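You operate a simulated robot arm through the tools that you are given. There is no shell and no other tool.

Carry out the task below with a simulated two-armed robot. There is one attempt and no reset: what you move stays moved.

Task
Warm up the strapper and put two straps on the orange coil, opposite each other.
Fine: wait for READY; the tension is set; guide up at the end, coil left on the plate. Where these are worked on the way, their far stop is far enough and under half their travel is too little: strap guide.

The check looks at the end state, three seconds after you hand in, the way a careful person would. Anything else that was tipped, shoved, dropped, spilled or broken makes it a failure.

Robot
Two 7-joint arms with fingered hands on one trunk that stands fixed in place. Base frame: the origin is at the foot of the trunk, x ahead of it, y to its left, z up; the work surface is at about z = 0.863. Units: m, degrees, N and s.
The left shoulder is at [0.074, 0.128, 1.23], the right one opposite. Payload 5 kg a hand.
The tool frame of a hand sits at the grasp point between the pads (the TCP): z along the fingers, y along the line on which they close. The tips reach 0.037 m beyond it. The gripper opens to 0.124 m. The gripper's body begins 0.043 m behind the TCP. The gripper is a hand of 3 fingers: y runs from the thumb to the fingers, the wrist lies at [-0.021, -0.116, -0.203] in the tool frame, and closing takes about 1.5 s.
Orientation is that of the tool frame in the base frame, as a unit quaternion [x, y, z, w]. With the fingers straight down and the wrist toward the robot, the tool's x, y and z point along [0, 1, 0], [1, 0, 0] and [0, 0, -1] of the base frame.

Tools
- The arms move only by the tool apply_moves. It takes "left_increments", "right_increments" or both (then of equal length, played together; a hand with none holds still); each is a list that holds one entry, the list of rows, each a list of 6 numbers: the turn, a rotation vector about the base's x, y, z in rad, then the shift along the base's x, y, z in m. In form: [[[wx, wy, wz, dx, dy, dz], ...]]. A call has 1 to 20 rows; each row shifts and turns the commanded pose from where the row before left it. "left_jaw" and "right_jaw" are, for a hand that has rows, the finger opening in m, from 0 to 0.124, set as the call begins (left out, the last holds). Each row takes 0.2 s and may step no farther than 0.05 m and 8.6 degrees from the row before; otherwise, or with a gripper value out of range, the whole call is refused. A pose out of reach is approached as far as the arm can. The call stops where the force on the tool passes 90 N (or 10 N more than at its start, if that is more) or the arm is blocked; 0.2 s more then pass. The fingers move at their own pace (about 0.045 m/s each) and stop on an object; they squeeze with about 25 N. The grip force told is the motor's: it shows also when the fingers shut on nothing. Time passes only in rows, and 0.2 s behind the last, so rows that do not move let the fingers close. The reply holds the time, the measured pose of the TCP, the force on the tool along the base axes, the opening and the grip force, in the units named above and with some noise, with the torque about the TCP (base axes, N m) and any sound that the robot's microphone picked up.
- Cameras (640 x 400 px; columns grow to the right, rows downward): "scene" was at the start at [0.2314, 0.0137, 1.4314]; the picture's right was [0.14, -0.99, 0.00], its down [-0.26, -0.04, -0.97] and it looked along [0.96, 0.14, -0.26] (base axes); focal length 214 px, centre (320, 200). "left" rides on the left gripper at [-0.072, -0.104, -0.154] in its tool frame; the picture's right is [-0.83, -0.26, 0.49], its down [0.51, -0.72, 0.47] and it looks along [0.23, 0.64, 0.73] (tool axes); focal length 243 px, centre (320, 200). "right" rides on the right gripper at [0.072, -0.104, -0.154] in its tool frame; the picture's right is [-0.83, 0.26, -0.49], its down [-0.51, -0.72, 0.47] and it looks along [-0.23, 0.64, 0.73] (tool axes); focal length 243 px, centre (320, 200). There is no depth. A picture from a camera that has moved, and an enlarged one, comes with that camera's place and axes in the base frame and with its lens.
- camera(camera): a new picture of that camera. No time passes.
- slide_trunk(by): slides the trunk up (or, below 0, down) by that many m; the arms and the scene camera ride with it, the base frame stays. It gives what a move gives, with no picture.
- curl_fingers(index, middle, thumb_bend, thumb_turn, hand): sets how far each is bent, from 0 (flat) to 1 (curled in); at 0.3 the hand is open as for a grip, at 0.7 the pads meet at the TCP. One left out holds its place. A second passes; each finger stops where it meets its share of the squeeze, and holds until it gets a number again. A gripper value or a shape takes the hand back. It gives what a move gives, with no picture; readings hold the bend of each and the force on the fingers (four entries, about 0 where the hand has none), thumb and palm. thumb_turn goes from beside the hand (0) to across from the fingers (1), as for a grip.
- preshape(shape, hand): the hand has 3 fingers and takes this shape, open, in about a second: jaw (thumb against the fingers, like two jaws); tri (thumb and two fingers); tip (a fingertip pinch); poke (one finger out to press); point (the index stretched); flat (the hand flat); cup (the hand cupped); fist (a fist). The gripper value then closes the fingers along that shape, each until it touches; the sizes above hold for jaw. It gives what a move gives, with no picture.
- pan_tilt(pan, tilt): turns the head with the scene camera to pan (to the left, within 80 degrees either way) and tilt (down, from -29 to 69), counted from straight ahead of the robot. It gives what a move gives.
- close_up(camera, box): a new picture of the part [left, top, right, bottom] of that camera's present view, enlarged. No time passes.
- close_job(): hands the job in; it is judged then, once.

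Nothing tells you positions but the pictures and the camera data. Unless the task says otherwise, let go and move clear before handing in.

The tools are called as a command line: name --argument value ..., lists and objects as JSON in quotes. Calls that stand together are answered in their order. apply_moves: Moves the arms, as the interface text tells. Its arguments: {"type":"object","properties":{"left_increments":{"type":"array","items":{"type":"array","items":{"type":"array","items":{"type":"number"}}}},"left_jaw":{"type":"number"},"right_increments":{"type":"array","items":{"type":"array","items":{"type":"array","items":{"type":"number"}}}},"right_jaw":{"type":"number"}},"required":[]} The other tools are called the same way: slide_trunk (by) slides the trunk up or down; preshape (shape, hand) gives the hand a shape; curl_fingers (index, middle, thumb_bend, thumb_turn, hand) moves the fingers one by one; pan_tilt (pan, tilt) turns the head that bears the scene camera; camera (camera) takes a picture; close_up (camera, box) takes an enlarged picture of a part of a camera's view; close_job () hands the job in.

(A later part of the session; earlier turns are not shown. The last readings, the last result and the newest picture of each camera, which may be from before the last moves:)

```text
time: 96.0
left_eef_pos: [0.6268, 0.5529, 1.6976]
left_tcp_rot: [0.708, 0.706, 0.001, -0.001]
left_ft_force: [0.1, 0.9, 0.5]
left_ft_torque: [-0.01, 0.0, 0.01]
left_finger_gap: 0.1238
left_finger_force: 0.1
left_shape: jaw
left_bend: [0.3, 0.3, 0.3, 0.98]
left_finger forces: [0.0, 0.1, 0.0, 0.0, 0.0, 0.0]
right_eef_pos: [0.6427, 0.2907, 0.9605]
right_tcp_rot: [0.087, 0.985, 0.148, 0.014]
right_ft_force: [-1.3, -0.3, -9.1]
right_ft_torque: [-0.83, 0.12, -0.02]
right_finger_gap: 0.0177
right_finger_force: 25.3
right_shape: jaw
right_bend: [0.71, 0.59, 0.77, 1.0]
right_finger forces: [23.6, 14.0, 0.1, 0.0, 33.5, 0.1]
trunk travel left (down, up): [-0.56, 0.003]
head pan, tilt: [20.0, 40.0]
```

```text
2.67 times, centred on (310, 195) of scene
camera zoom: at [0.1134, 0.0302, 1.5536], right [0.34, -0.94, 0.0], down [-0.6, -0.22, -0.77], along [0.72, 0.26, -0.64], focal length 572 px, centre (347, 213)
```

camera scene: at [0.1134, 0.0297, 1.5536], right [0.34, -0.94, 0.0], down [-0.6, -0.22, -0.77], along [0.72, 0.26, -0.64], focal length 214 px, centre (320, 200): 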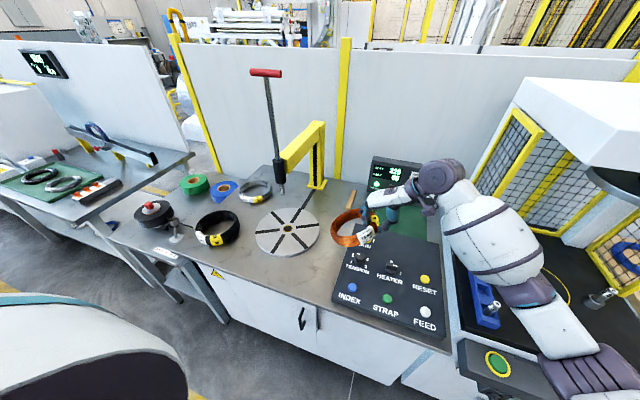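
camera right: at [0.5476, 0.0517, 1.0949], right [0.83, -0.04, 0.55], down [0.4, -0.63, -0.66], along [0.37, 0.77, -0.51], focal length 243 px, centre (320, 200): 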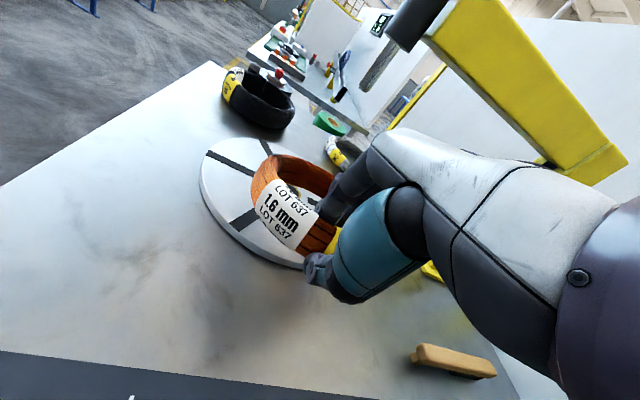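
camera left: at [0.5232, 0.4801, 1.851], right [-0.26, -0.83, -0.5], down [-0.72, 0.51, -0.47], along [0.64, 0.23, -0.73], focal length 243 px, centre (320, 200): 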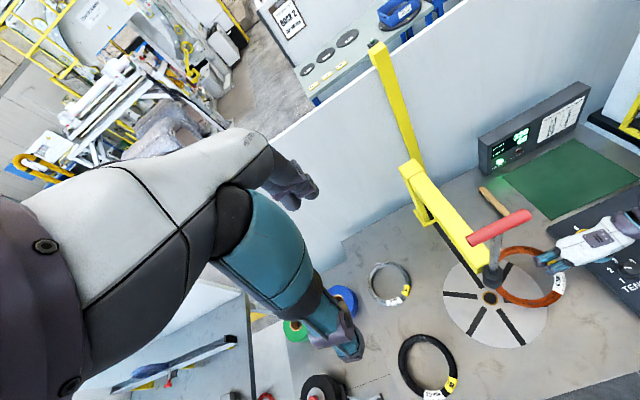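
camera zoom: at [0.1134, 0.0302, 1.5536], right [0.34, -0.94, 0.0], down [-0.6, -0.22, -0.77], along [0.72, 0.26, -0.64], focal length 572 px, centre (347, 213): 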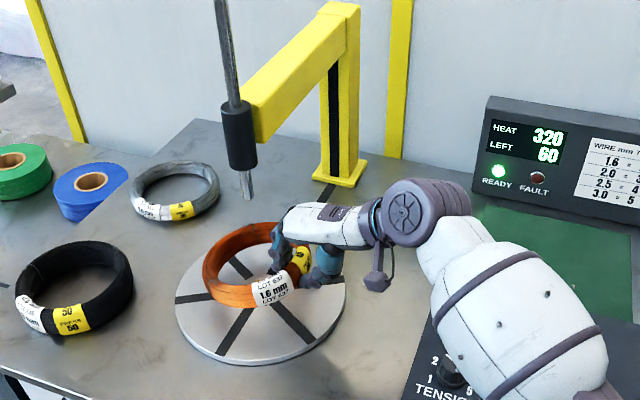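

The coil hangs over the hub within a few millimetres. I lower it onto the plate in small steps.

apply_moves --right_increments '[[[0, 0, 0, -0.001, -0.002, -0.01], [0, 0, 0, 0, -0.002, -0.008], [0, 0, 0, 0, 0, -0.006], [0, 0, 0, 0, 0, 0]]]'

close_up --camera "scene" --box '[250, 150, 370, 260]'

```text
time: 97.0
left_eef_pos: [0.6269, 0.5523, 1.6979]
left_tcp_rot: [0.708, 0.706, 0.001, -0.002]
left_ft_force: [0.0, 0.3, 0.2]
left_ft_torque: [-0.02, 0.02, 0.03]
left_finger_gap: 0.124
left_finger_force: 0.1
left_shape: jaw
left_bend: [0.3, 0.3, 0.3, 0.98]
left_finger forces: [0.0, 0.0, 0.1, 0.0, 0.1, 0.0]
right_eef_pos: [0.6404, 0.2844, 0.9361]
right_tcp_rot: [0.088, 0.985, 0.148, 0.015]
right_ft_force: [-0.5, 0.0, -7.5]
right_ft_torque: [-0.57, 0.1, 0.0]
right_finger_gap: 0.0175
right_finger_force: 24.8
right_shape: jaw
right_bend: [0.71, 0.59, 0.77, 1.0]
right_finger forces: [19.6, 11.7, 0.0, 0.1, 29.8, 0.1]
trunk travel left (down, up): [-0.56, 0.003]
head pan, tilt: [20.0, 40.0]
```

```text
3.64 times, centred on (310, 205) of scene
camera zoom: at [0.1131, 0.03, 1.5537], right [0.34, -0.94, 0.0], down [-0.6, -0.22, -0.77], along [0.72, 0.26, -0.64], focal length 780 px, centre (356, 182)
```

zoom: 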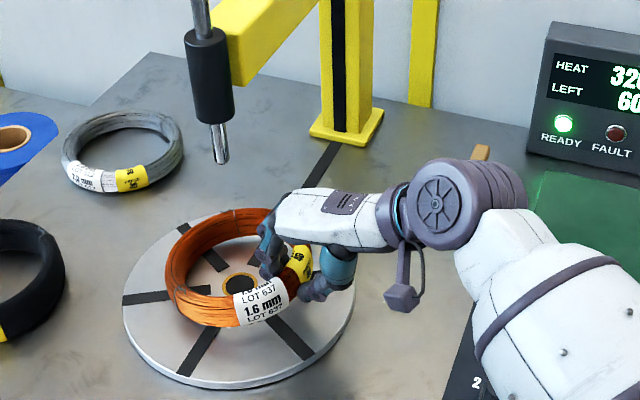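

apply_moves --right_increments '[[[0, 0, 0, 0, 0, -0.006], [0, 0, 0, 0, 0, -0.005], [0, 0, 0, 0, 0, 0]]]'

close_up --camera "left" --box '[440, 200, 580, 340]'

close_up --camera "scene" --box '[250, 150, 370, 260]'

```text
time: 97.8
left_eef_pos: [0.6271, 0.553, 1.6973]
left_tcp_rot: [0.708, 0.707, 0.002, -0.001]
left_ft_force: [-0.4, -0.8, 0.0]
left_ft_torque: [0.0, -0.02, 0.04]
left_finger_gap: 0.1239
left_finger_force: 0.1
left_shape: jaw
left_bend: [0.3, 0.3, 0.3, 0.98]
left_finger forces: [0.0, 0.0, 0.0, 0.0, 0.1, 0.0]
right_eef_pos: [0.6409, 0.2853, 0.9242]
right_tcp_rot: [0.088, 0.985, 0.148, 0.014]
right_ft_force: [-0.5, -0.8, -7.3]
right_ft_torque: [-0.35, 0.12, -0.01]
right_finger_gap: 0.017
right_finger_force: 25.0
right_shape: jaw
right_bend: [0.72, 0.6, 0.76, 1.0]
right_finger forces: [16.8, 10.3, 0.1, 0.1, 26.7, 0.0]
trunk travel left (down, up): [-0.56, 0.003]
head pan, tilt: [20.0, 40.0]
```

```text
2.86 times, centred on (510, 270) of left
camera zoom: at [0.5232, 0.4813, 1.8505], right [-0.26, -0.83, -0.49], down [-0.72, 0.51, -0.47], along [0.64, 0.23, -0.73], focal length 693 px, centre (-223, 0)
```

zoom: 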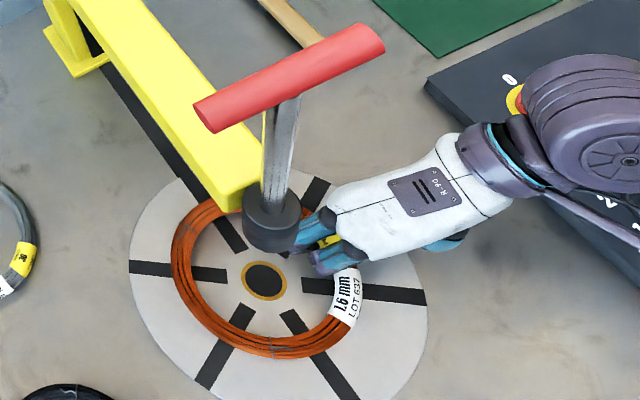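

```text
3.64 times, centred on (310, 205) of scene
camera zoom: at [0.113, 0.0298, 1.5537], right [0.34, -0.94, 0.0], down [-0.6, -0.22, -0.77], along [0.72, 0.26, -0.64], focal length 780 px, centre (356, 182)
```

zoom: 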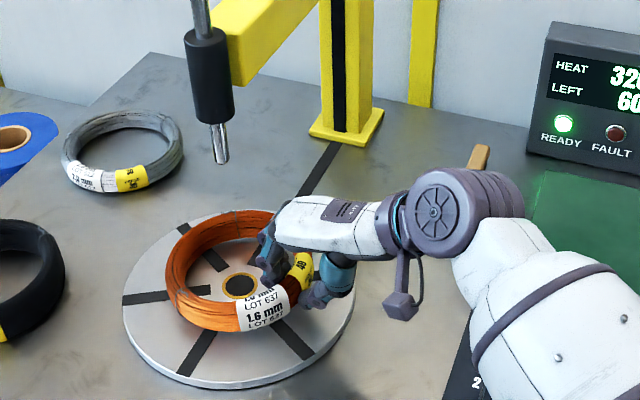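

apply_moves --right_increments '[[[0, 0, 0, 0, 0, -0.005], [0, 0, 0, 0, 0, -0.004], [0, 0, 0, 0, 0, 0]]]'

```text
time: 98.6
left_eef_pos: [0.6267, 0.552, 1.6989]
left_tcp_rot: [0.708, 0.706, 0.002, -0.001]
left_ft_force: [-0.1, -0.8, -0.4]
left_ft_torque: [0.01, 0.01, 0.01]
left_finger_gap: 0.1238
left_finger_force: 0.0
left_shape: jaw
left_bend: [0.3, 0.3, 0.3, 0.98]
left_finger forces: [0.0, 0.0, 0.0, 0.0, 0.0, 0.0]
right_eef_pos: [0.6395, 0.2868, 0.9157]
right_tcp_rot: [0.087, 0.985, 0.149, 0.015]
right_ft_force: [0.5, -1.1, -2.0]
right_ft_torque: [-0.32, 0.1, 0.02]
right_finger_gap: 0.0166
right_finger_force: 25.3
right_shape: jaw
right_bend: [0.72, 0.6, 0.75, 1.0]
right_finger forces: [16.4, 9.4, 0.0, 0.1, 30.3, 0.0]
trunk travel left (down, up): [-0.56, 0.003]
head pan, tilt: [20.0, 40.0]
```

The plate now carries nearly all the weight. I lower a touch more and open the fingers.

apply_moves --right_increments '[[[0, 0, 0, 0, 0, -0.003], [0, 0, 0, 0, 0, 0]]]'

apply_moves --right_increments '[[[0, 0, 0, 0, 0, 0], [0, 0, 0, 0, 0, 0], [0, 0, 0, 0, 0, 0], [0, 0, 0, 0, 0, 0]]]' --right_jaw 0.05

close_up --camera "left" --box '[440, 200, 580, 340]'

close_up --camera "scene" --box '[250, 150, 370, 260]'

```text
time: 99.2
left_eef_pos: [0.6245, 0.5526, 1.6998]
left_tcp_rot: [0.708, 0.706, 0.002, 0.001]
left_ft_force: [-0.8, -0.9, -0.6]
left_ft_torque: [0.01, -0.02, -0.01]
left_finger_gap: 0.1242
left_finger_force: 0.0
left_shape: jaw
left_bend: [0.3, 0.3, 0.3, 0.98]
left_finger forces: [0.0, 0.0, 0.0, 0.0, 0.0, 0.0]
right_eef_pos: [0.6396, 0.2861, 0.9153]
right_tcp_rot: [0.086, 0.985, 0.149, 0.016]
right_ft_force: [0.0, -0.1, 11.5]
right_ft_torque: [-0.33, 0.18, 0.02]
right_finger_gap: 0.0169
right_finger_force: 24.8
right_shape: jaw
right_bend: [0.72, 0.6, 0.76, 1.0]
right_finger forces: [19.1, 11.3, 0.0, 0.0, 46.2, 0.0]
trunk travel left (down, up): [-0.56, 0.003]
head pan, tilt: [20.0, 40.0]
```

```text
time: 100.2
left_eef_pos: [0.624, 0.5512, 1.7]
left_tcp_rot: [0.708, 0.707, 0.003, 0.0]
left_ft_force: [1.4, -0.1, 0.6]
left_ft_torque: [0.01, 0.01, 0.01]
left_finger_gap: 0.1239
left_finger_force: 0.0
left_shape: jaw
left_bend: [0.3, 0.3, 0.3, 0.98]
left_finger forces: [0.0, 0.1, 0.0, 0.0, 0.1, 0.0]
right_eef_pos: [0.6395, 0.2855, 0.9143]
right_tcp_rot: [0.087, 0.985, 0.148, 0.016]
right_ft_force: [-0.6, 2.6, 19.4]
right_ft_torque: [-0.08, 0.19, 0.0]
right_finger_gap: 0.0462
right_finger_force: 0.0
right_shape: jaw
right_bend: [0.74, 0.49, 0.79, 1.0]
right_finger forces: [0.0, 0.1, 0.1, 0.0, 19.5, 0.0]
trunk travel left (down, up): [-0.56, 0.003]
head pan, tilt: [20.0, 40.0]
```

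```text
2.86 times, centred on (510, 270) of left
camera zoom: at [0.5197, 0.4802, 1.8522], right [-0.26, -0.83, -0.5], down [-0.72, 0.51, -0.47], along [0.64, 0.23, -0.73], focal length 693 px, centre (-223, 0)
```

zoom: 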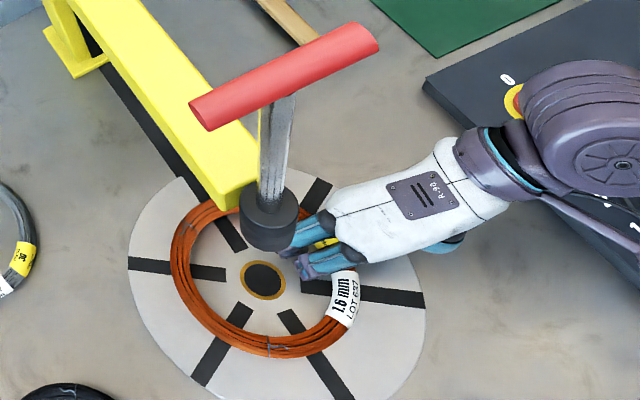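

```text
3.64 times, centred on (310, 205) of scene
camera zoom: at [0.1103, 0.0289, 1.5541], right [0.34, -0.94, 0.0], down [-0.6, -0.22, -0.77], along [0.72, 0.26, -0.64], focal length 780 px, centre (356, 182)
```

zoom: 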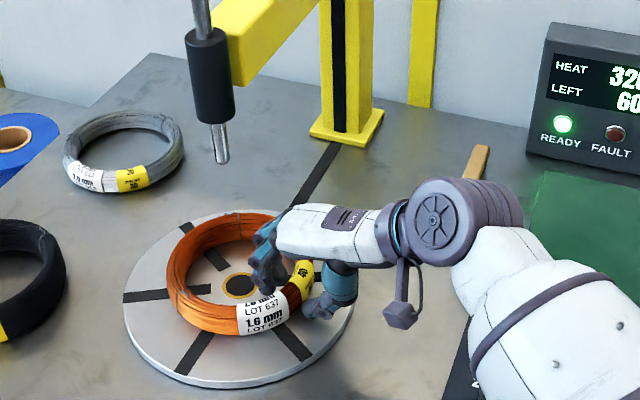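

The coil is free on the plate. I lift the hand straight up a little, then back and up, clear of the guide rod.

apply_moves --right_increments '[[[0, 0, 0, 0, 0, 0.006], [0, 0, 0, 0, 0, 0.014], [0, 0, 0, 0, 0, 0.016], [0, 0, 0, -0.002, -0.008, 0.016], [0, 0, 0, -0.003, -0.02, 0.02], [0, 0, 0, -0.004, -0.03, 0.02], [0, 0, 0, -0.004, -0.04, 0.02], [0, 0, 0, -0.004, -0.04, 0.02], [0, 0, 0, 0, 0, 0]]]'

close_up --camera "left" --box '[440, 200, 580, 340]'

camera --camera "scene"

close_up --camera "scene" --box '[230, 50, 370, 270]'

```text
time: 102.2
left_eef_pos: [0.6268, 0.5529, 1.698]
left_tcp_rot: [0.708, 0.706, 0.0, -0.001]
left_ft_force: [-0.6, 0.5, -0.2]
left_ft_torque: [-0.02, 0.01, 0.01]
left_finger_gap: 0.1238
left_finger_force: 0.0
left_shape: jaw
left_bend: [0.3, 0.3, 0.3, 0.98]
left_finger forces: [0.0, 0.0, 0.0, 0.0, 0.0, 0.1]
right_eef_pos: [0.6223, 0.1472, 1.0487]
right_tcp_rot: [0.088, 0.985, 0.148, 0.015]
right_ft_force: [0.3, -1.2, 0.2]
right_ft_torque: [0.0, 0.01, 0.02]
right_finger_gap: 0.0498
right_finger_force: 0.2
right_shape: jaw
right_bend: [0.74, 0.49, 0.72, 1.0]
right_finger forces: [0.0, 0.1, 0.0, 0.1, 0.0, 0.0]
trunk travel left (down, up): [-0.56, 0.003]
head pan, tilt: [20.0, 40.0]
```

```text
2.86 times, centred on (510, 270) of left
camera zoom: at [0.5225, 0.482, 1.8504], right [-0.26, -0.83, -0.49], down [-0.72, 0.51, -0.47], along [0.64, 0.23, -0.73], focal length 693 px, centre (-223, 0)
```

zoom: 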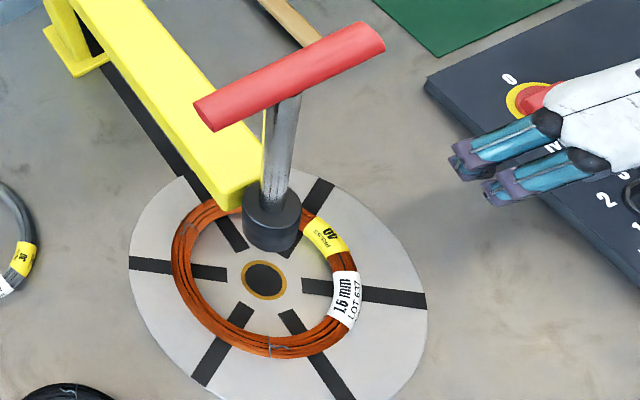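

```text
taken
camera scene: at [0.1123, 0.0304, 1.5537], right [0.34, -0.94, 0.0], down [-0.6, -0.22, -0.77], along [0.72, 0.26, -0.64], focal length 214 px, centre (320, 200)
```

scene: 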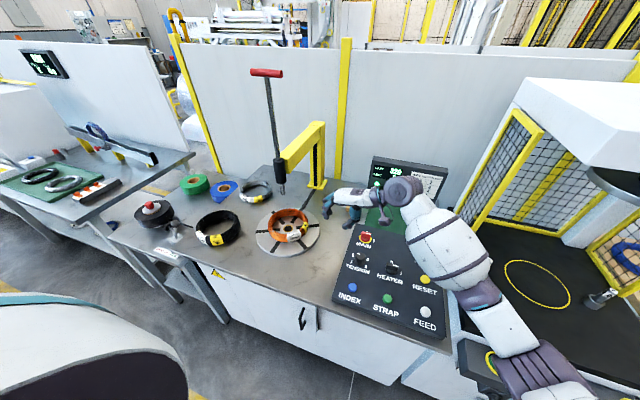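

```text
1.82 times, centred on (300, 160) of scene
camera zoom: at [0.1123, 0.0304, 1.5537], right [0.34, -0.94, 0.0], down [-0.6, -0.22, -0.77], along [0.72, 0.26, -0.64], focal length 390 px, centre (356, 273)
```

zoom: 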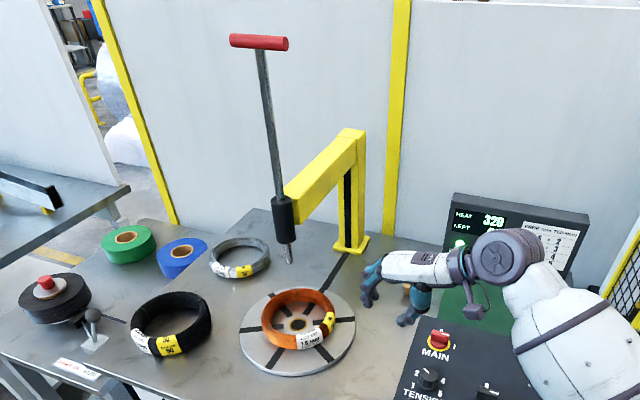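

The coil is centred on the plate with the strap slot over bare wire. I move the right hand back over the panel and bring the left hand above the guide handle (about [0.648, 0.368, 1.455]).

apply_moves --left_increments '[[[0, 0, 0, 0.0035, -0.0308, -0.02], [0, 0, 0, 0.0035, -0.0308, -0.02], [0, 0, 0, 0.0035, -0.0308, -0.02], [0, 0, 0, 0.0035, -0.0308, -0.02], [0, 0, 0, 0.0035, -0.0308, -0.02], [0, 0, 0, 0.0035, -0.0308, -0.02], [0, 0, 0, 0, 0, 0]]]' --right_increments '[[[0, 0, 0, -0.01, -0.03, 0.02], [-0.0985, 0.0174, 0, -0.01, -0.03, 0.02], [-0.0985, 0.0174, 0, -0.01, -0.03, 0.02], [-0.0985, 0.0174, 0, -0.01, -0.03, 0.02], [0, 0, 0, -0.01, -0.03, 0.01], [0, 0, 0, -0.01, -0.03, 0.01], [0, 0, 0, 0, 0, 0]]]' --left_jaw 0.08

pan_tilt --pan 25 --tilt 25

camera --camera "scene"

camera --camera "left"

```text
time: 103.8
left_eef_pos: [0.6463, 0.3667, 1.5726]
left_tcp_rot: [0.708, 0.707, 0.0, -0.001]
left_ft_force: [0.2, 1.1, 0.0]
left_ft_torque: [-0.02, -0.01, 0.02]
left_finger_gap: 0.0805
left_finger_force: 0.0
left_shape: jaw
left_bend: [0.28, 0.39, 0.62, 1.0]
left_finger forces: [0.0, 0.0, 0.1, 0.0, 0.0, 0.0]
right_eef_pos: [0.5645, -0.0315, 1.1462]
right_tcp_rot: [0.088, 0.996, 0.0, 0.001]
right_ft_force: [-0.4, 1.0, 0.0]
right_ft_torque: [-0.03, 0.0, -0.03]
right_finger_gap: 0.0497
right_finger_force: 0.1
right_shape: jaw
right_bend: [0.74, 0.49, 0.72, 1.0]
right_finger forces: [0.0, 0.0, 0.0, 0.1, 0.0, 0.1]
trunk travel left (down, up): [-0.56, 0.003]
head pan, tilt: [20.0, 40.0]
```

```text
time: 104.6
left_eef_pos: [0.6468, 0.3662, 1.5748]
left_tcp_rot: [0.707, 0.707, 0.002, -0.001]
left_ft_force: [-0.1, -0.3, 0.5]
left_ft_torque: [0.02, -0.03, -0.02]
left_finger_gap: 0.0803
left_finger_force: 0.0
left_shape: jaw
left_bend: [0.28, 0.39, 0.62, 1.0]
left_finger forces: [0.0, 0.0, 0.1, 0.0, 0.1, 0.0]
right_eef_pos: [0.5634, -0.0325, 1.1473]
right_tcp_rot: [0.088, 0.996, -0.001, 0.001]
right_ft_force: [0.9, -0.4, -0.3]
right_ft_torque: [0.0, 0.03, 0.02]
right_finger_gap: 0.0498
right_finger_force: 0.0
right_shape: jaw
right_bend: [0.74, 0.49, 0.72, 1.0]
right_finger forces: [0.1, 0.1, 0.0, 0.1, 0.1, 0.0]
trunk travel left (down, up): [-0.56, 0.003]
head pan, tilt: [25.0, 25.0]
```

```text
taken
camera scene: at [0.116, 0.0399, 1.577], right [0.42, -0.91, 0.0], down [-0.38, -0.18, -0.91], along [0.82, 0.38, -0.42], focal length 214 px, centre (320, 200)
```

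scene: 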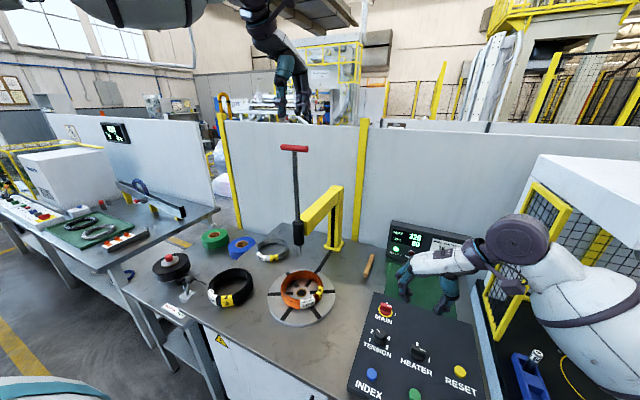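

```text
taken
camera left: at [0.5426, 0.2953, 1.7271], right [-0.26, -0.83, -0.49], down [-0.72, 0.51, -0.47], along [0.64, 0.23, -0.73], focal length 243 px, centre (320, 200)
```

left: 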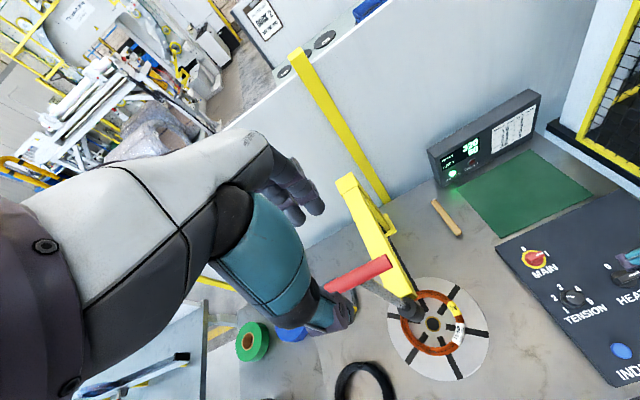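

The left hand is right above the handle. I descend so the bar lies between thumb and fingers, then close.

apply_moves --left_increments '[[[0, 0, 0, 0.001, 0.001, -0.03], [0, 0, 0, 0, 0, -0.03], [0, 0, 0, 0, 0, -0.03], [0, 0, 0, 0, 0, -0.025], [0, 0, 0, 0, 0, 0]]]'

camera --camera "left"

close_up --camera "scene" --box '[240, 60, 360, 160]'

```text
time: 105.8
left_eef_pos: [0.647, 0.3658, 1.4635]
left_tcp_rot: [0.708, 0.706, 0.001, 0.0]
left_ft_force: [-0.1, 0.7, 0.2]
left_ft_torque: [0.0, -0.03, 0.01]
left_finger_gap: 0.0804
left_finger_force: 0.0
left_shape: jaw
left_bend: [0.28, 0.39, 0.62, 1.0]
left_finger forces: [0.0, 0.0, 0.0, 0.0, 0.1, 0.0]
right_eef_pos: [0.5623, -0.0324, 1.1468]
right_tcp_rot: [0.088, 0.996, -0.001, 0.001]
right_ft_force: [-0.3, 1.3, 0.1]
right_ft_torque: [0.01, 0.01, -0.06]
right_finger_gap: 0.0496
right_finger_force: 0.0
right_shape: jaw
right_bend: [0.74, 0.49, 0.72, 1.0]
right_finger forces: [0.0, 0.0, 0.0, 0.0, 0.1, 0.1]
trunk travel left (down, up): [-0.56, 0.003]
head pan, tilt: [25.0, 25.0]
```

```text
taken
camera left: at [0.5435, 0.295, 1.6154], right [-0.26, -0.83, -0.49], down [-0.72, 0.51, -0.47], along [0.64, 0.23, -0.73], focal length 243 px, centre (320, 200)
```

left: 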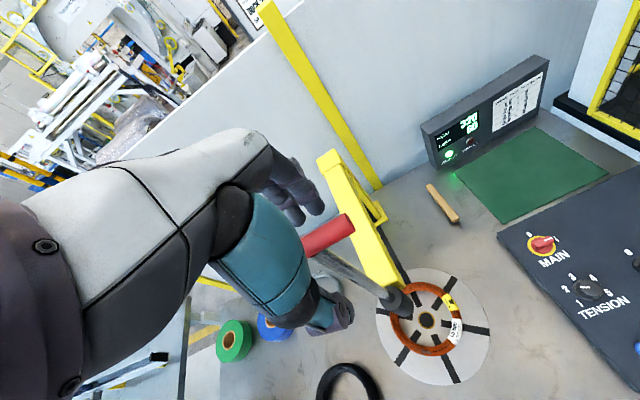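

```text
4.00 times, centred on (300, 110) of scene
camera zoom: at [0.1157, 0.0393, 1.5771], right [0.42, -0.91, 0.0], down [-0.38, -0.18, -0.91], along [0.82, 0.38, -0.42], focal length 858 px, centre (400, 560)
```

zoom: 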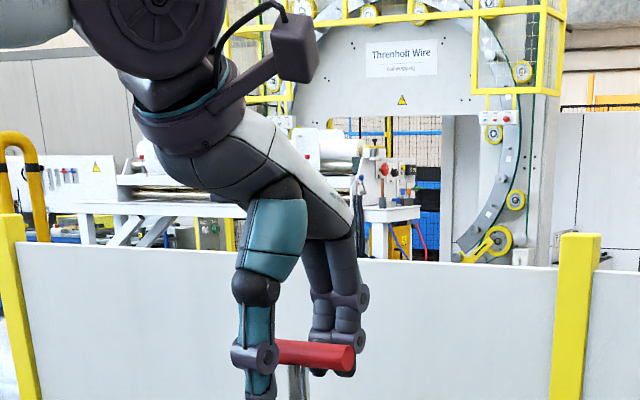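

apply_moves --left_increments '[[[0, 0, 0, 0, 0, -0.006], [0, 0, 0, 0, 0, 0], [0, 0, 0, 0, 0, 0], [0, 0, 0, 0, 0, 0], [0, 0, 0, 0, 0, 0], [0, 0, 0, 0, 0, 0], [0, 0, 0, 0, 0, 0]]]' --left_jaw 0.0

close_up --camera "scene" --box '[240, 60, 360, 160]'

```text
time: 107.4
left_eef_pos: [0.6485, 0.3679, 1.457]
left_tcp_rot: [0.708, 0.707, 0.001, -0.002]
left_ft_force: [-1.3, -1.6, -3.4]
left_ft_torque: [-0.04, 0.1, 0.02]
left_finger_gap: 0.0052
left_finger_force: 25.0
left_shape: jaw
left_bend: [0.71, 0.68, 0.72, 1.0]
left_finger forces: [11.7, 6.3, 0.0, 0.0, 22.1, 0.1]
right_eef_pos: [0.5633, -0.0331, 1.1472]
right_tcp_rot: [0.088, 0.996, -0.001, 0.001]
right_ft_force: [-0.5, 0.0, 0.8]
right_ft_torque: [-0.02, 0.0, -0.02]
right_finger_gap: 0.0497
right_finger_force: 0.1
right_shape: jaw
right_bend: [0.74, 0.49, 0.72, 1.0]
right_finger forces: [0.0, 0.1, 0.0, 0.0, 0.1, 0.0]
trunk travel left (down, up): [-0.56, 0.003]
head pan, tilt: [25.0, 25.0]
```

```text
4.00 times, centred on (300, 110) of scene
camera zoom: at [0.1159, 0.0392, 1.577], right [0.42, -0.91, 0.0], down [-0.38, -0.18, -0.91], along [0.82, 0.38, -0.42], focal length 858 px, centre (400, 560)
```

zoom: 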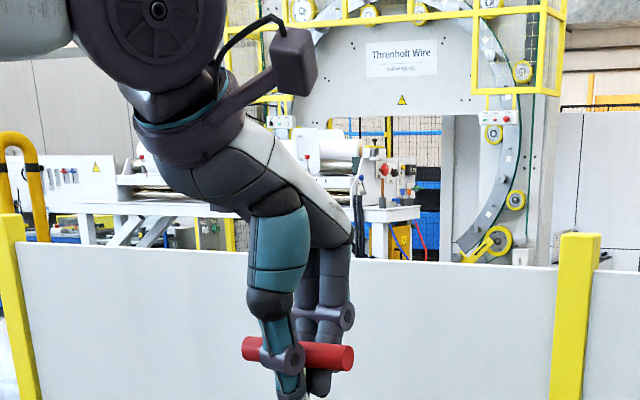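

The bar is caged between thumb and fingers. I push the guide down in steps.

apply_moves --left_increments '[[[0, 0, 0, 0, 0, -0.015], [0, 0, 0, 0, 0, -0.02], [0, 0, 0, 0, 0, -0.02], [0, 0, 0, 0, 0, -0.02], [0, 0, 0, 0, 0, 0]]]'

camera --camera "scene"

close_up --camera "scene" --box '[240, 100, 360, 330]'

```text
time: 108.6
left_eef_pos: [0.6484, 0.3661, 1.3794]
left_tcp_rot: [0.708, 0.706, 0.001, -0.001]
left_ft_force: [-6.1, 0.6, -4.4]
left_ft_torque: [0.01, 0.14, -0.01]
left_finger_gap: 0.0051
left_finger_force: 25.2
left_shape: jaw
left_bend: [0.71, 0.69, 0.72, 1.0]
left_finger forces: [11.2, 8.9, 0.0, 0.0, 24.7, 0.0]
right_eef_pos: [0.5633, -0.0315, 1.1468]
right_tcp_rot: [0.089, 0.996, -0.001, 0.001]
right_ft_force: [0.7, 0.0, -0.4]
right_ft_torque: [0.01, -0.04, -0.04]
right_finger_gap: 0.0499
right_finger_force: 0.0
right_shape: jaw
right_bend: [0.74, 0.49, 0.72, 1.0]
right_finger forces: [0.0, 0.0, 0.1, 0.0, 0.0, 0.0]
trunk travel left (down, up): [-0.56, 0.003]
head pan, tilt: [25.0, 25.0]
```

```text
taken
camera scene: at [0.1153, 0.0397, 1.577], right [0.42, -0.91, 0.0], down [-0.38, -0.18, -0.91], along [0.82, 0.38, -0.42], focal length 214 px, centre (320, 200)
```

scene: 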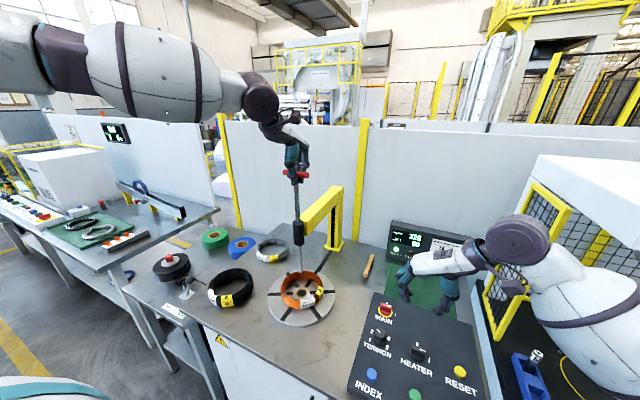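

```text
1.74 times, centred on (300, 215) of scene
camera zoom: at [0.1153, 0.0397, 1.577], right [0.42, -0.91, 0.0], down [-0.38, -0.18, -0.91], along [0.82, 0.38, -0.42], focal length 373 px, centre (355, 174)
```

zoom: 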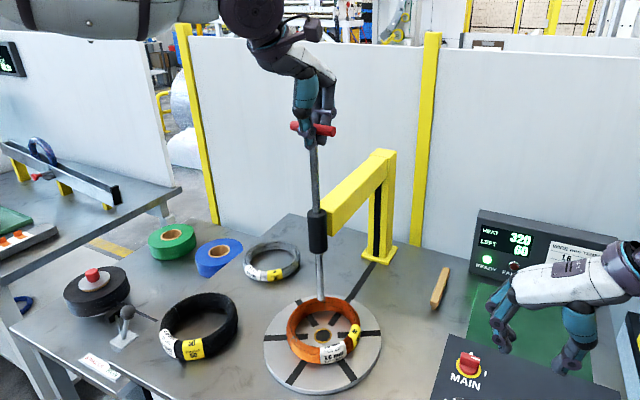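

apply_moves --left_increments '[[[0, 0, 0, 0, 0, -0.02], [0, 0, 0, 0, 0, -0.02], [0, 0, 0, 0, 0, -0.015], [0, 0, 0, 0, 0, -0.01], [0, 0, 0, 0, 0, 0]]]'

close_up --camera "scene" --box '[240, 100, 360, 330]'

```text
time: 109.8
left_eef_pos: [0.648, 0.366, 1.3166]
left_tcp_rot: [0.708, 0.707, 0.002, -0.001]
left_ft_force: [-5.3, -0.7, -3.6]
left_ft_torque: [-0.03, 0.15, -0.02]
left_finger_gap: 0.0049
left_finger_force: 24.5
left_shape: jaw
left_bend: [0.71, 0.69, 0.72, 1.0]
left_finger forces: [12.7, 9.8, 0.1, 0.0, 23.6, 0.1]
right_eef_pos: [0.5638, -0.0321, 1.1462]
right_tcp_rot: [0.088, 0.996, -0.001, 0.001]
right_ft_force: [0.3, 0.4, -0.8]
right_ft_torque: [-0.02, -0.01, 0.02]
right_finger_gap: 0.0497
right_finger_force: 0.0
right_shape: jaw
right_bend: [0.74, 0.49, 0.72, 1.0]
right_finger forces: [0.0, 0.0, 0.1, 0.1, 0.1, 0.1]
trunk travel left (down, up): [-0.56, 0.003]
head pan, tilt: [25.0, 25.0]
```

```text
1.74 times, centred on (300, 215) of scene
camera zoom: at [0.1156, 0.0393, 1.577], right [0.42, -0.91, 0.0], down [-0.38, -0.18, -0.91], along [0.82, 0.38, -0.42], focal length 373 px, centre (355, 174)
```

zoom: 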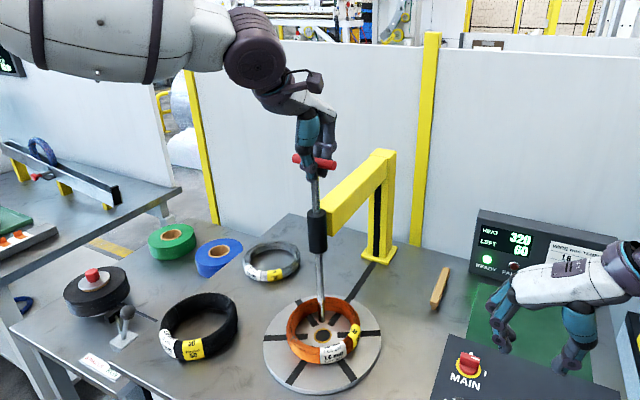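

apply_moves --left_increments '[[[0, 0, 0, 0, 0, -0.012], [0, 0, 0, 0, 0, -0.01], [0, 0, 0, 0, 0, -0.008], [0, 0, 0, 0, 0, -0.006], [0, 0, 0, 0, 0, 0]]]'

close_up --camera "scene" --box '[240, 100, 360, 330]'

camera --camera "left"

```text
time: 111.0
left_eef_pos: [0.648, 0.3679, 1.2818]
left_tcp_rot: [0.708, 0.706, 0.003, 0.0]
left_ft_force: [-6.4, -7.0, -0.2]
left_ft_torque: [-0.19, 0.17, -0.04]
left_finger_gap: 0.0049
left_finger_force: 25.2
left_shape: jaw
left_bend: [0.71, 0.69, 0.72, 1.0]
left_finger forces: [16.0, 7.8, 0.0, 0.1, 25.3, 0.0]
right_eef_pos: [0.5629, -0.0331, 1.1476]
right_tcp_rot: [0.088, 0.996, 0.0, 0.001]
right_ft_force: [-0.4, 0.4, 0.0]
right_ft_torque: [0.01, -0.03, 0.01]
right_finger_gap: 0.0498
right_finger_force: 0.0
right_shape: jaw
right_bend: [0.74, 0.49, 0.72, 1.0]
right_finger forces: [0.0, 0.0, 0.0, 0.0, 0.0, 0.1]
trunk travel left (down, up): [-0.56, 0.003]
head pan, tilt: [25.0, 25.0]
```

```text
1.74 times, centred on (300, 215) of scene
camera zoom: at [0.1147, 0.038, 1.5771], right [0.42, -0.91, 0.0], down [-0.38, -0.18, -0.91], along [0.82, 0.38, -0.42], focal length 373 px, centre (355, 174)
```

zoom: 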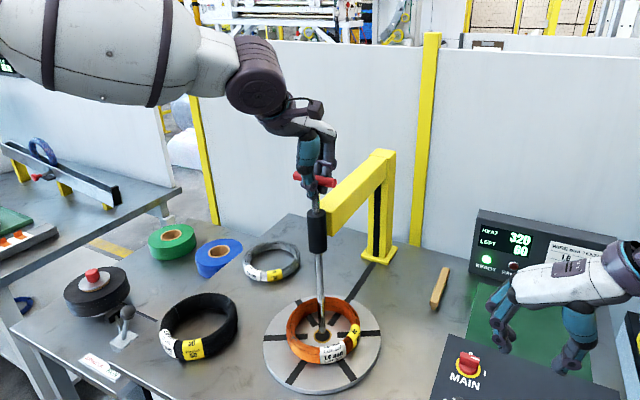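

```text
taken
camera left: at [0.5439, 0.2956, 1.4337], right [-0.26, -0.83, -0.5], down [-0.72, 0.51, -0.47], along [0.64, 0.23, -0.73], focal length 243 px, centre (320, 200)
```

left: 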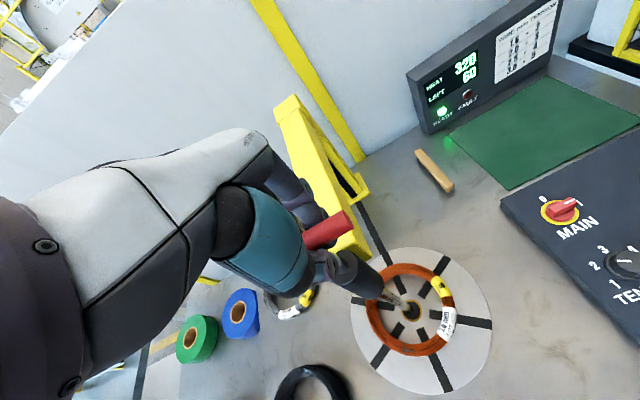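

apply_moves --left_increments '[[[0, 0, 0, 0, -0.001, -0.006], [0, 0, 0, 0, 0, -0.006], [0, 0, 0, 0, 0, -0.006], [0, 0, 0, 0, 0, 0]]]'

camera --camera "left"

```text
time: 112.0
left_eef_pos: [0.6464, 0.3678, 1.2627]
left_tcp_rot: [0.708, 0.707, 0.003, 0.0]
left_ft_force: [-3.9, 2.7, -0.5]
left_ft_torque: [0.02, 0.13, 0.0]
left_finger_gap: 0.0051
left_finger_force: 25.1
left_shape: jaw
left_bend: [0.71, 0.69, 0.72, 1.0]
left_finger forces: [12.6, 11.6, 0.0, 0.1, 23.4, 0.1]
right_eef_pos: [0.5623, -0.0318, 1.1479]
right_tcp_rot: [0.088, 0.996, -0.001, 0.001]
right_ft_force: [1.1, 0.5, -0.1]
right_ft_torque: [0.02, 0.0, -0.03]
right_finger_gap: 0.0497
right_finger_force: 0.1
right_shape: jaw
right_bend: [0.74, 0.49, 0.72, 1.0]
right_finger forces: [0.0, 0.0, 0.1, 0.0, 0.0, 0.0]
trunk travel left (down, up): [-0.56, 0.003]
head pan, tilt: [25.0, 25.0]
```

```text
taken
camera left: at [0.5438, 0.2951, 1.4155], right [-0.26, -0.83, -0.5], down [-0.72, 0.51, -0.47], along [0.64, 0.23, -0.73], focal length 243 px, centre (320, 200)
```

left: 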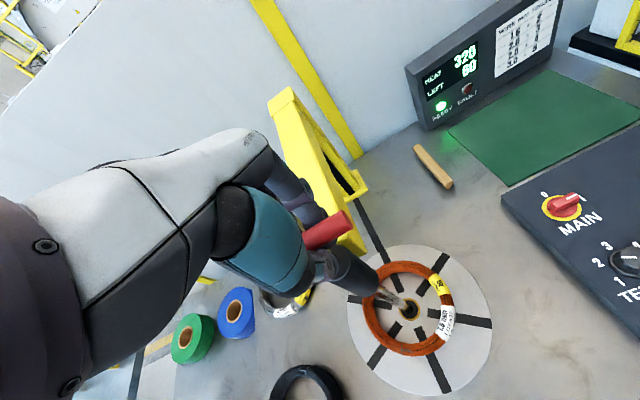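

apply_moves --left_increments '[[[0, 0, 0, 0, -0.001, -0.005], [0, 0, 0, 0, 0, -0.004], [0, 0, 0, 0, 0, 0]]]'

close_up --camera "scene" --box '[260, 160, 350, 330]'

```text
time: 112.8
left_eef_pos: [0.6476, 0.3674, 1.2531]
left_tcp_rot: [0.707, 0.707, 0.001, -0.001]
left_ft_force: [-5.2, 4.1, -0.3]
left_ft_torque: [0.09, 0.15, -0.01]
left_finger_gap: 0.0049
left_finger_force: 24.9
left_shape: jaw
left_bend: [0.71, 0.69, 0.72, 1.0]
left_finger forces: [11.5, 12.6, 0.0, 0.0, 23.6, 0.1]
right_eef_pos: [0.5626, -0.0315, 1.1468]
right_tcp_rot: [0.088, 0.996, -0.001, 0.002]
right_ft_force: [0.1, -0.2, 0.1]
right_ft_torque: [0.01, -0.04, -0.01]
right_finger_gap: 0.0498
right_finger_force: 0.0
right_shape: jaw
right_bend: [0.74, 0.49, 0.72, 1.0]
right_finger forces: [0.0, 0.1, 0.0, 0.0, 0.1, 0.0]
trunk travel left (down, up): [-0.56, 0.003]
head pan, tilt: [25.0, 25.0]
```

```text
2.35 times, centred on (305, 245) of scene
camera zoom: at [0.1152, 0.0403, 1.5771], right [0.42, -0.91, 0.0], down [-0.38, -0.18, -0.91], along [0.82, 0.38, -0.42], focal length 505 px, centre (355, 94)
```

zoom: 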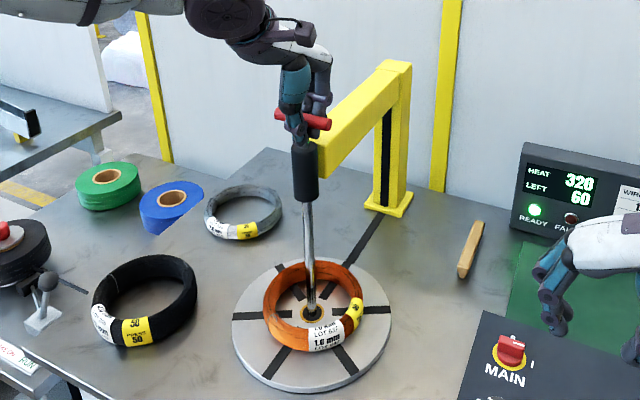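

The guide rod is down in the hub, about 0.2 m of travel, and I keep the left hand on it. Now I shape the right hand for pressing.

preshape --hand "right" --shape "poke"

pan_tilt --pan 5 --tilt 50

camera --camera "right"

camera --camera "scene"

```text
time: 113.7
left_eef_pos: [0.6483, 0.366, 1.2537]
left_tcp_rot: [0.708, 0.706, 0.001, -0.001]
left_ft_force: [-5.6, 4.2, -2.7]
left_ft_torque: [0.09, 0.14, 0.03]
left_finger_gap: 0.0051
left_finger_force: 25.0
left_shape: jaw
left_bend: [0.71, 0.69, 0.72, 1.0]
left_finger forces: [11.5, 12.2, 0.1, 0.1, 23.6, 0.1]
right_eef_pos: [0.5626, -0.0318, 1.1471]
right_tcp_rot: [0.087, 0.996, -0.001, 0.001]
right_ft_force: [0.1, 0.1, 0.4]
right_ft_torque: [0.02, 0.01, 0.04]
right_finger_gap: 0.0001
right_finger_force: 0.0
right_shape: poke
right_bend: [0.7, 0.7, 1.0, 1.0]
right_finger forces: [0.1, 0.1, 0.1, 0.0, 0.0, 0.0]
trunk travel left (down, up): [-0.56, 0.003]
head pan, tilt: [25.0, 25.0]
```

```text
time: 114.6
left_eef_pos: [0.6476, 0.3654, 1.2543]
left_tcp_rot: [0.707, 0.707, 0.001, 0.0]
left_ft_force: [-5.5, 3.1, -3.8]
left_ft_torque: [0.11, 0.16, 0.03]
left_finger_gap: 0.0051
left_finger_force: 25.9
left_shape: jaw
left_bend: [0.71, 0.69, 0.72, 1.0]
left_finger forces: [11.5, 12.0, 0.0, 0.1, 23.8, 0.0]
right_eef_pos: [0.5618, -0.0316, 1.1467]
right_tcp_rot: [0.087, 0.996, -0.001, 0.002]
right_ft_force: [0.7, -0.7, 1.1]
right_ft_torque: [-0.03, 0.0, -0.01]
right_finger_gap: 0.0
right_finger_force: 0.1
right_shape: poke
right_bend: [0.7, 0.7, 1.0, 1.0]
right_finger forces: [0.0, 0.0, 0.0, 0.0, 0.0, 0.0]
trunk travel left (down, up): [-0.56, 0.003]
head pan, tilt: [5.0, 50.0]
```

```text
taken
camera right: at [0.4725, -0.1199, 1.3], right [0.86, 0.11, 0.49], down [0.37, -0.8, -0.47], along [0.34, 0.59, -0.73], focal length 243 px, centre (320, 200)
```

right: 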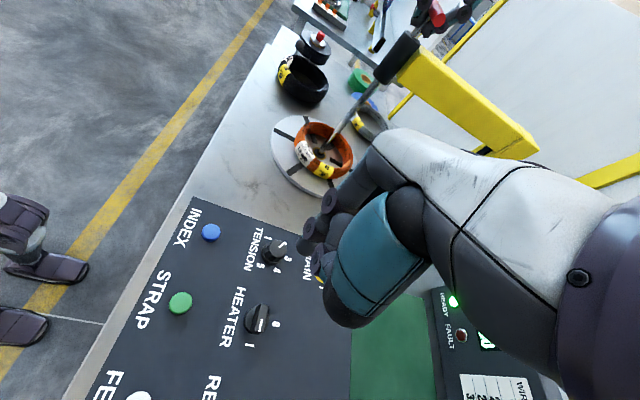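

```text
taken
camera scene: at [0.1085, 0.0082, 1.5397], right [0.09, -1.0, 0.0], down [-0.76, -0.07, -0.64], along [0.64, 0.06, -0.77], focal length 214 px, centre (320, 200)
```

scene: 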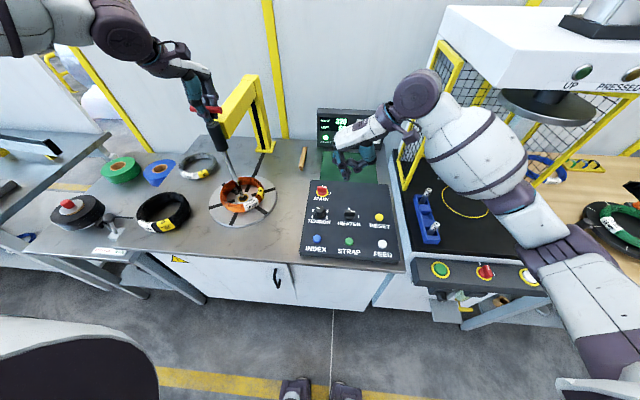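

close_up --camera "scene" --box '[290, 90, 430, 200]'

close_up --camera "right" --box '[270, 170, 400, 340]'

close_up --camera "scene" --box '[290, 170, 420, 280]'

```text
3.64 times, centred on (360, 145) of scene
camera zoom: at [0.1085, 0.0082, 1.5397], right [0.09, -1.0, 0.0], down [-0.76, -0.07, -0.64], along [0.64, 0.06, -0.77], focal length 780 px, centre (174, 400)
```

zoom: 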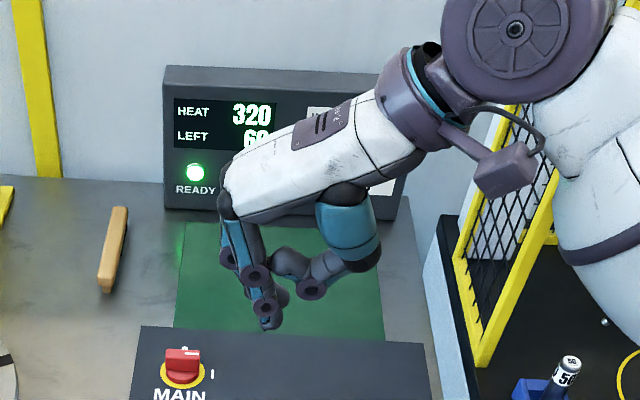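

```text
2.35 times, centred on (335, 255) of right
camera zoom: at [0.4725, -0.1199, 1.3], right [0.86, 0.11, 0.49], down [0.37, -0.8, -0.47], along [0.34, 0.59, -0.73], focal length 571 px, centre (285, 71)
```

zoom: 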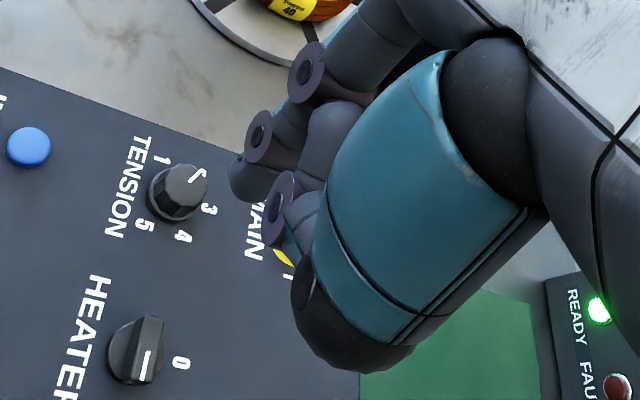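

```text
3.64 times, centred on (355, 225) of scene
camera zoom: at [0.1085, 0.0082, 1.5397], right [0.09, -1.0, 0.0], down [-0.76, -0.07, -0.64], along [0.64, 0.06, -0.77], focal length 780 px, centre (193, 109)
```

zoom: 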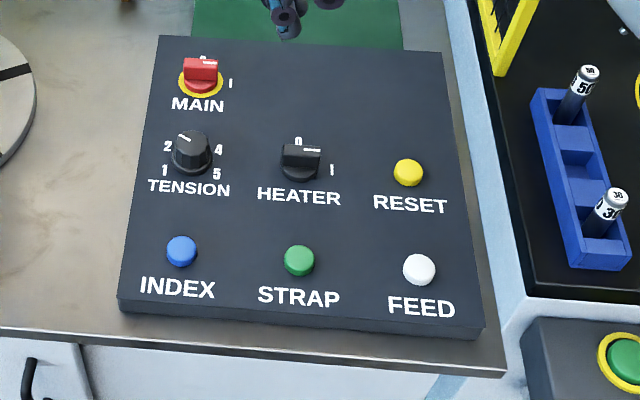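

curl_fingers --hand "right" --middle 1.0

close_up --camera "scene" --box '[290, 90, 430, 200]'

close_up --camera "right" --box '[270, 170, 400, 340]'

```text
time: 115.6
left_eef_pos: [0.6475, 0.3658, 1.254]
left_tcp_rot: [0.708, 0.706, 0.002, 0.0]
left_ft_force: [-6.0, 3.8, -3.9]
left_ft_torque: [0.1, 0.13, 0.01]
left_finger_gap: 0.005
left_finger_force: 24.9
left_shape: jaw
left_bend: [0.71, 0.69, 0.72, 1.0]
left_finger forces: [11.5, 12.0, 0.0, 0.0, 23.8, 0.0]
right_eef_pos: [0.5631, -0.0317, 1.1467]
right_tcp_rot: [0.088, 0.996, -0.001, 0.001]
right_ft_force: [0.2, 0.3, -0.1]
right_ft_torque: [-0.01, 0.0, 0.02]
right_finger_gap: 0.0396
right_finger_force: 0.0
right_shape: fingers
right_bend: [0.7, 1.0, 1.0, 1.0]
right_finger forces: [0.1, 0.1, 0.0, 0.0, 0.1, 0.0]
trunk travel left (down, up): [-0.56, 0.003]
head pan, tilt: [5.0, 50.0]
```

```text
3.64 times, centred on (360, 145) of scene
camera zoom: at [0.1084, 0.0081, 1.5396], right [0.09, -1.0, 0.0], down [-0.76, -0.07, -0.64], along [0.64, 0.06, -0.77], focal length 780 px, centre (174, 400)
```

zoom: 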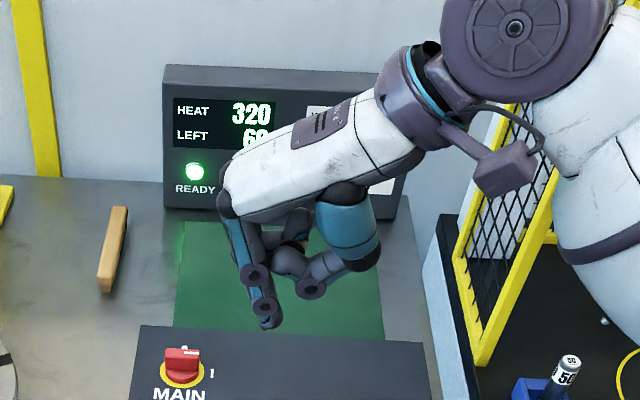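

```text
2.35 times, centred on (335, 255) of right
camera zoom: at [0.4725, -0.12, 1.3], right [0.86, 0.11, 0.49], down [0.37, -0.8, -0.47], along [0.34, 0.59, -0.73], focal length 571 px, centre (285, 71)
```

zoom: 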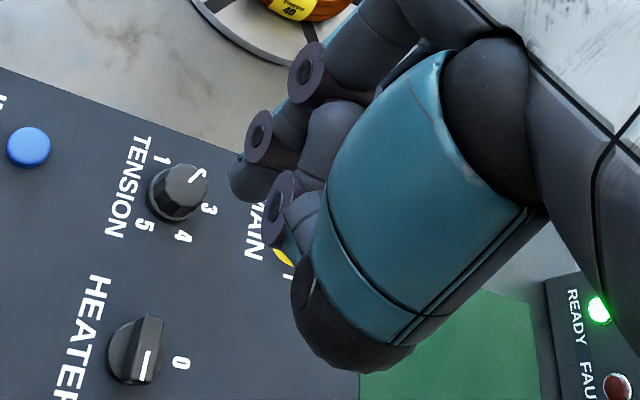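

The index fingertip alone now points down (about 0.0145 m behind the TCP and 0.0355 m below it). I move it above the STRAP button at about [0.475, -0.059].

apply_moves --right_increments '[[[0, 0, 0, -0.0147, -0.006, -0.034], [0, 0, 0, -0.0147, -0.006, -0.034], [0, 0, 0, -0.0147, -0.006, -0.034], [0, 0, 0, -0.0147, -0.006, -0.034], [0, 0, 0, -0.0147, -0.006, -0.034], [0, 0, 0, 0, 0, 0]]]'

close_up --camera "scene" --box '[290, 170, 420, 280]'

camera --camera "right"

```text
time: 117.0
left_eef_pos: [0.6484, 0.3661, 1.2549]
left_tcp_rot: [0.708, 0.706, 0.001, 0.0]
left_ft_force: [-5.0, 2.6, -3.3]
left_ft_torque: [0.1, 0.11, -0.02]
left_finger_gap: 0.0051
left_finger_force: 25.3
left_shape: jaw
left_bend: [0.71, 0.69, 0.72, 1.0]
left_finger forces: [12.9, 12.3, 0.1, 0.1, 23.0, 0.1]
right_eef_pos: [0.4865, -0.0633, 0.974]
right_tcp_rot: [0.087, 0.996, -0.001, 0.002]
right_ft_force: [0.1, 0.0, 0.2]
right_ft_torque: [-0.02, -0.03, 0.01]
right_finger_gap: 0.0397
right_finger_force: 0.1
right_shape: fingers
right_bend: [0.7, 1.0, 1.0, 1.0]
right_finger forces: [0.0, 0.0, 0.0, 0.1, 0.1, 0.0]
trunk travel left (down, up): [-0.56, 0.003]
head pan, tilt: [5.0, 50.0]
```

```text
3.64 times, centred on (355, 225) of scene
camera zoom: at [0.1083, 0.0084, 1.5397], right [0.09, -1.0, 0.0], down [-0.76, -0.07, -0.64], along [0.64, 0.06, -0.77], focal length 780 px, centre (193, 109)
```

zoom: 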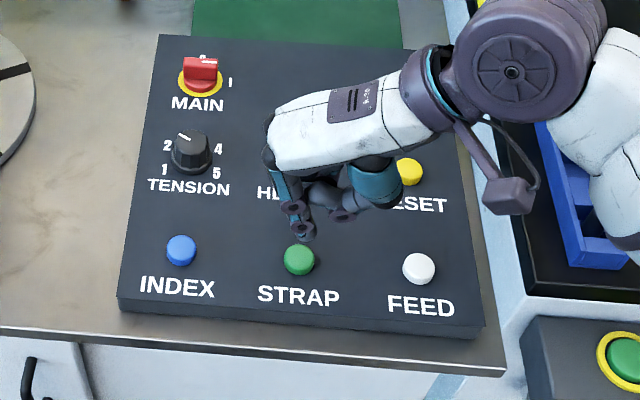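

```text
taken
camera right: at [0.3969, -0.1524, 1.127], right [0.86, 0.11, 0.5], down [0.38, -0.8, -0.47], along [0.34, 0.59, -0.73], focal length 243 px, centre (320, 200)
```

right: 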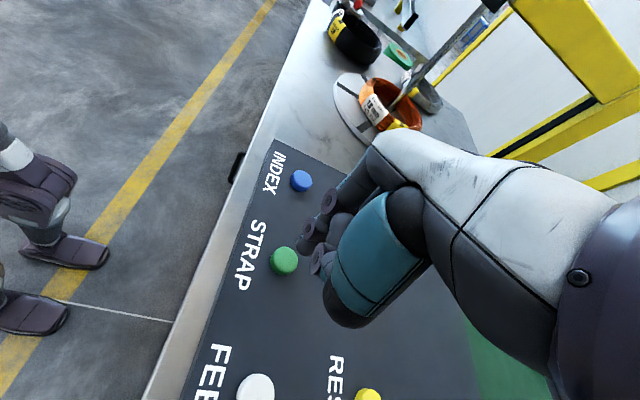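

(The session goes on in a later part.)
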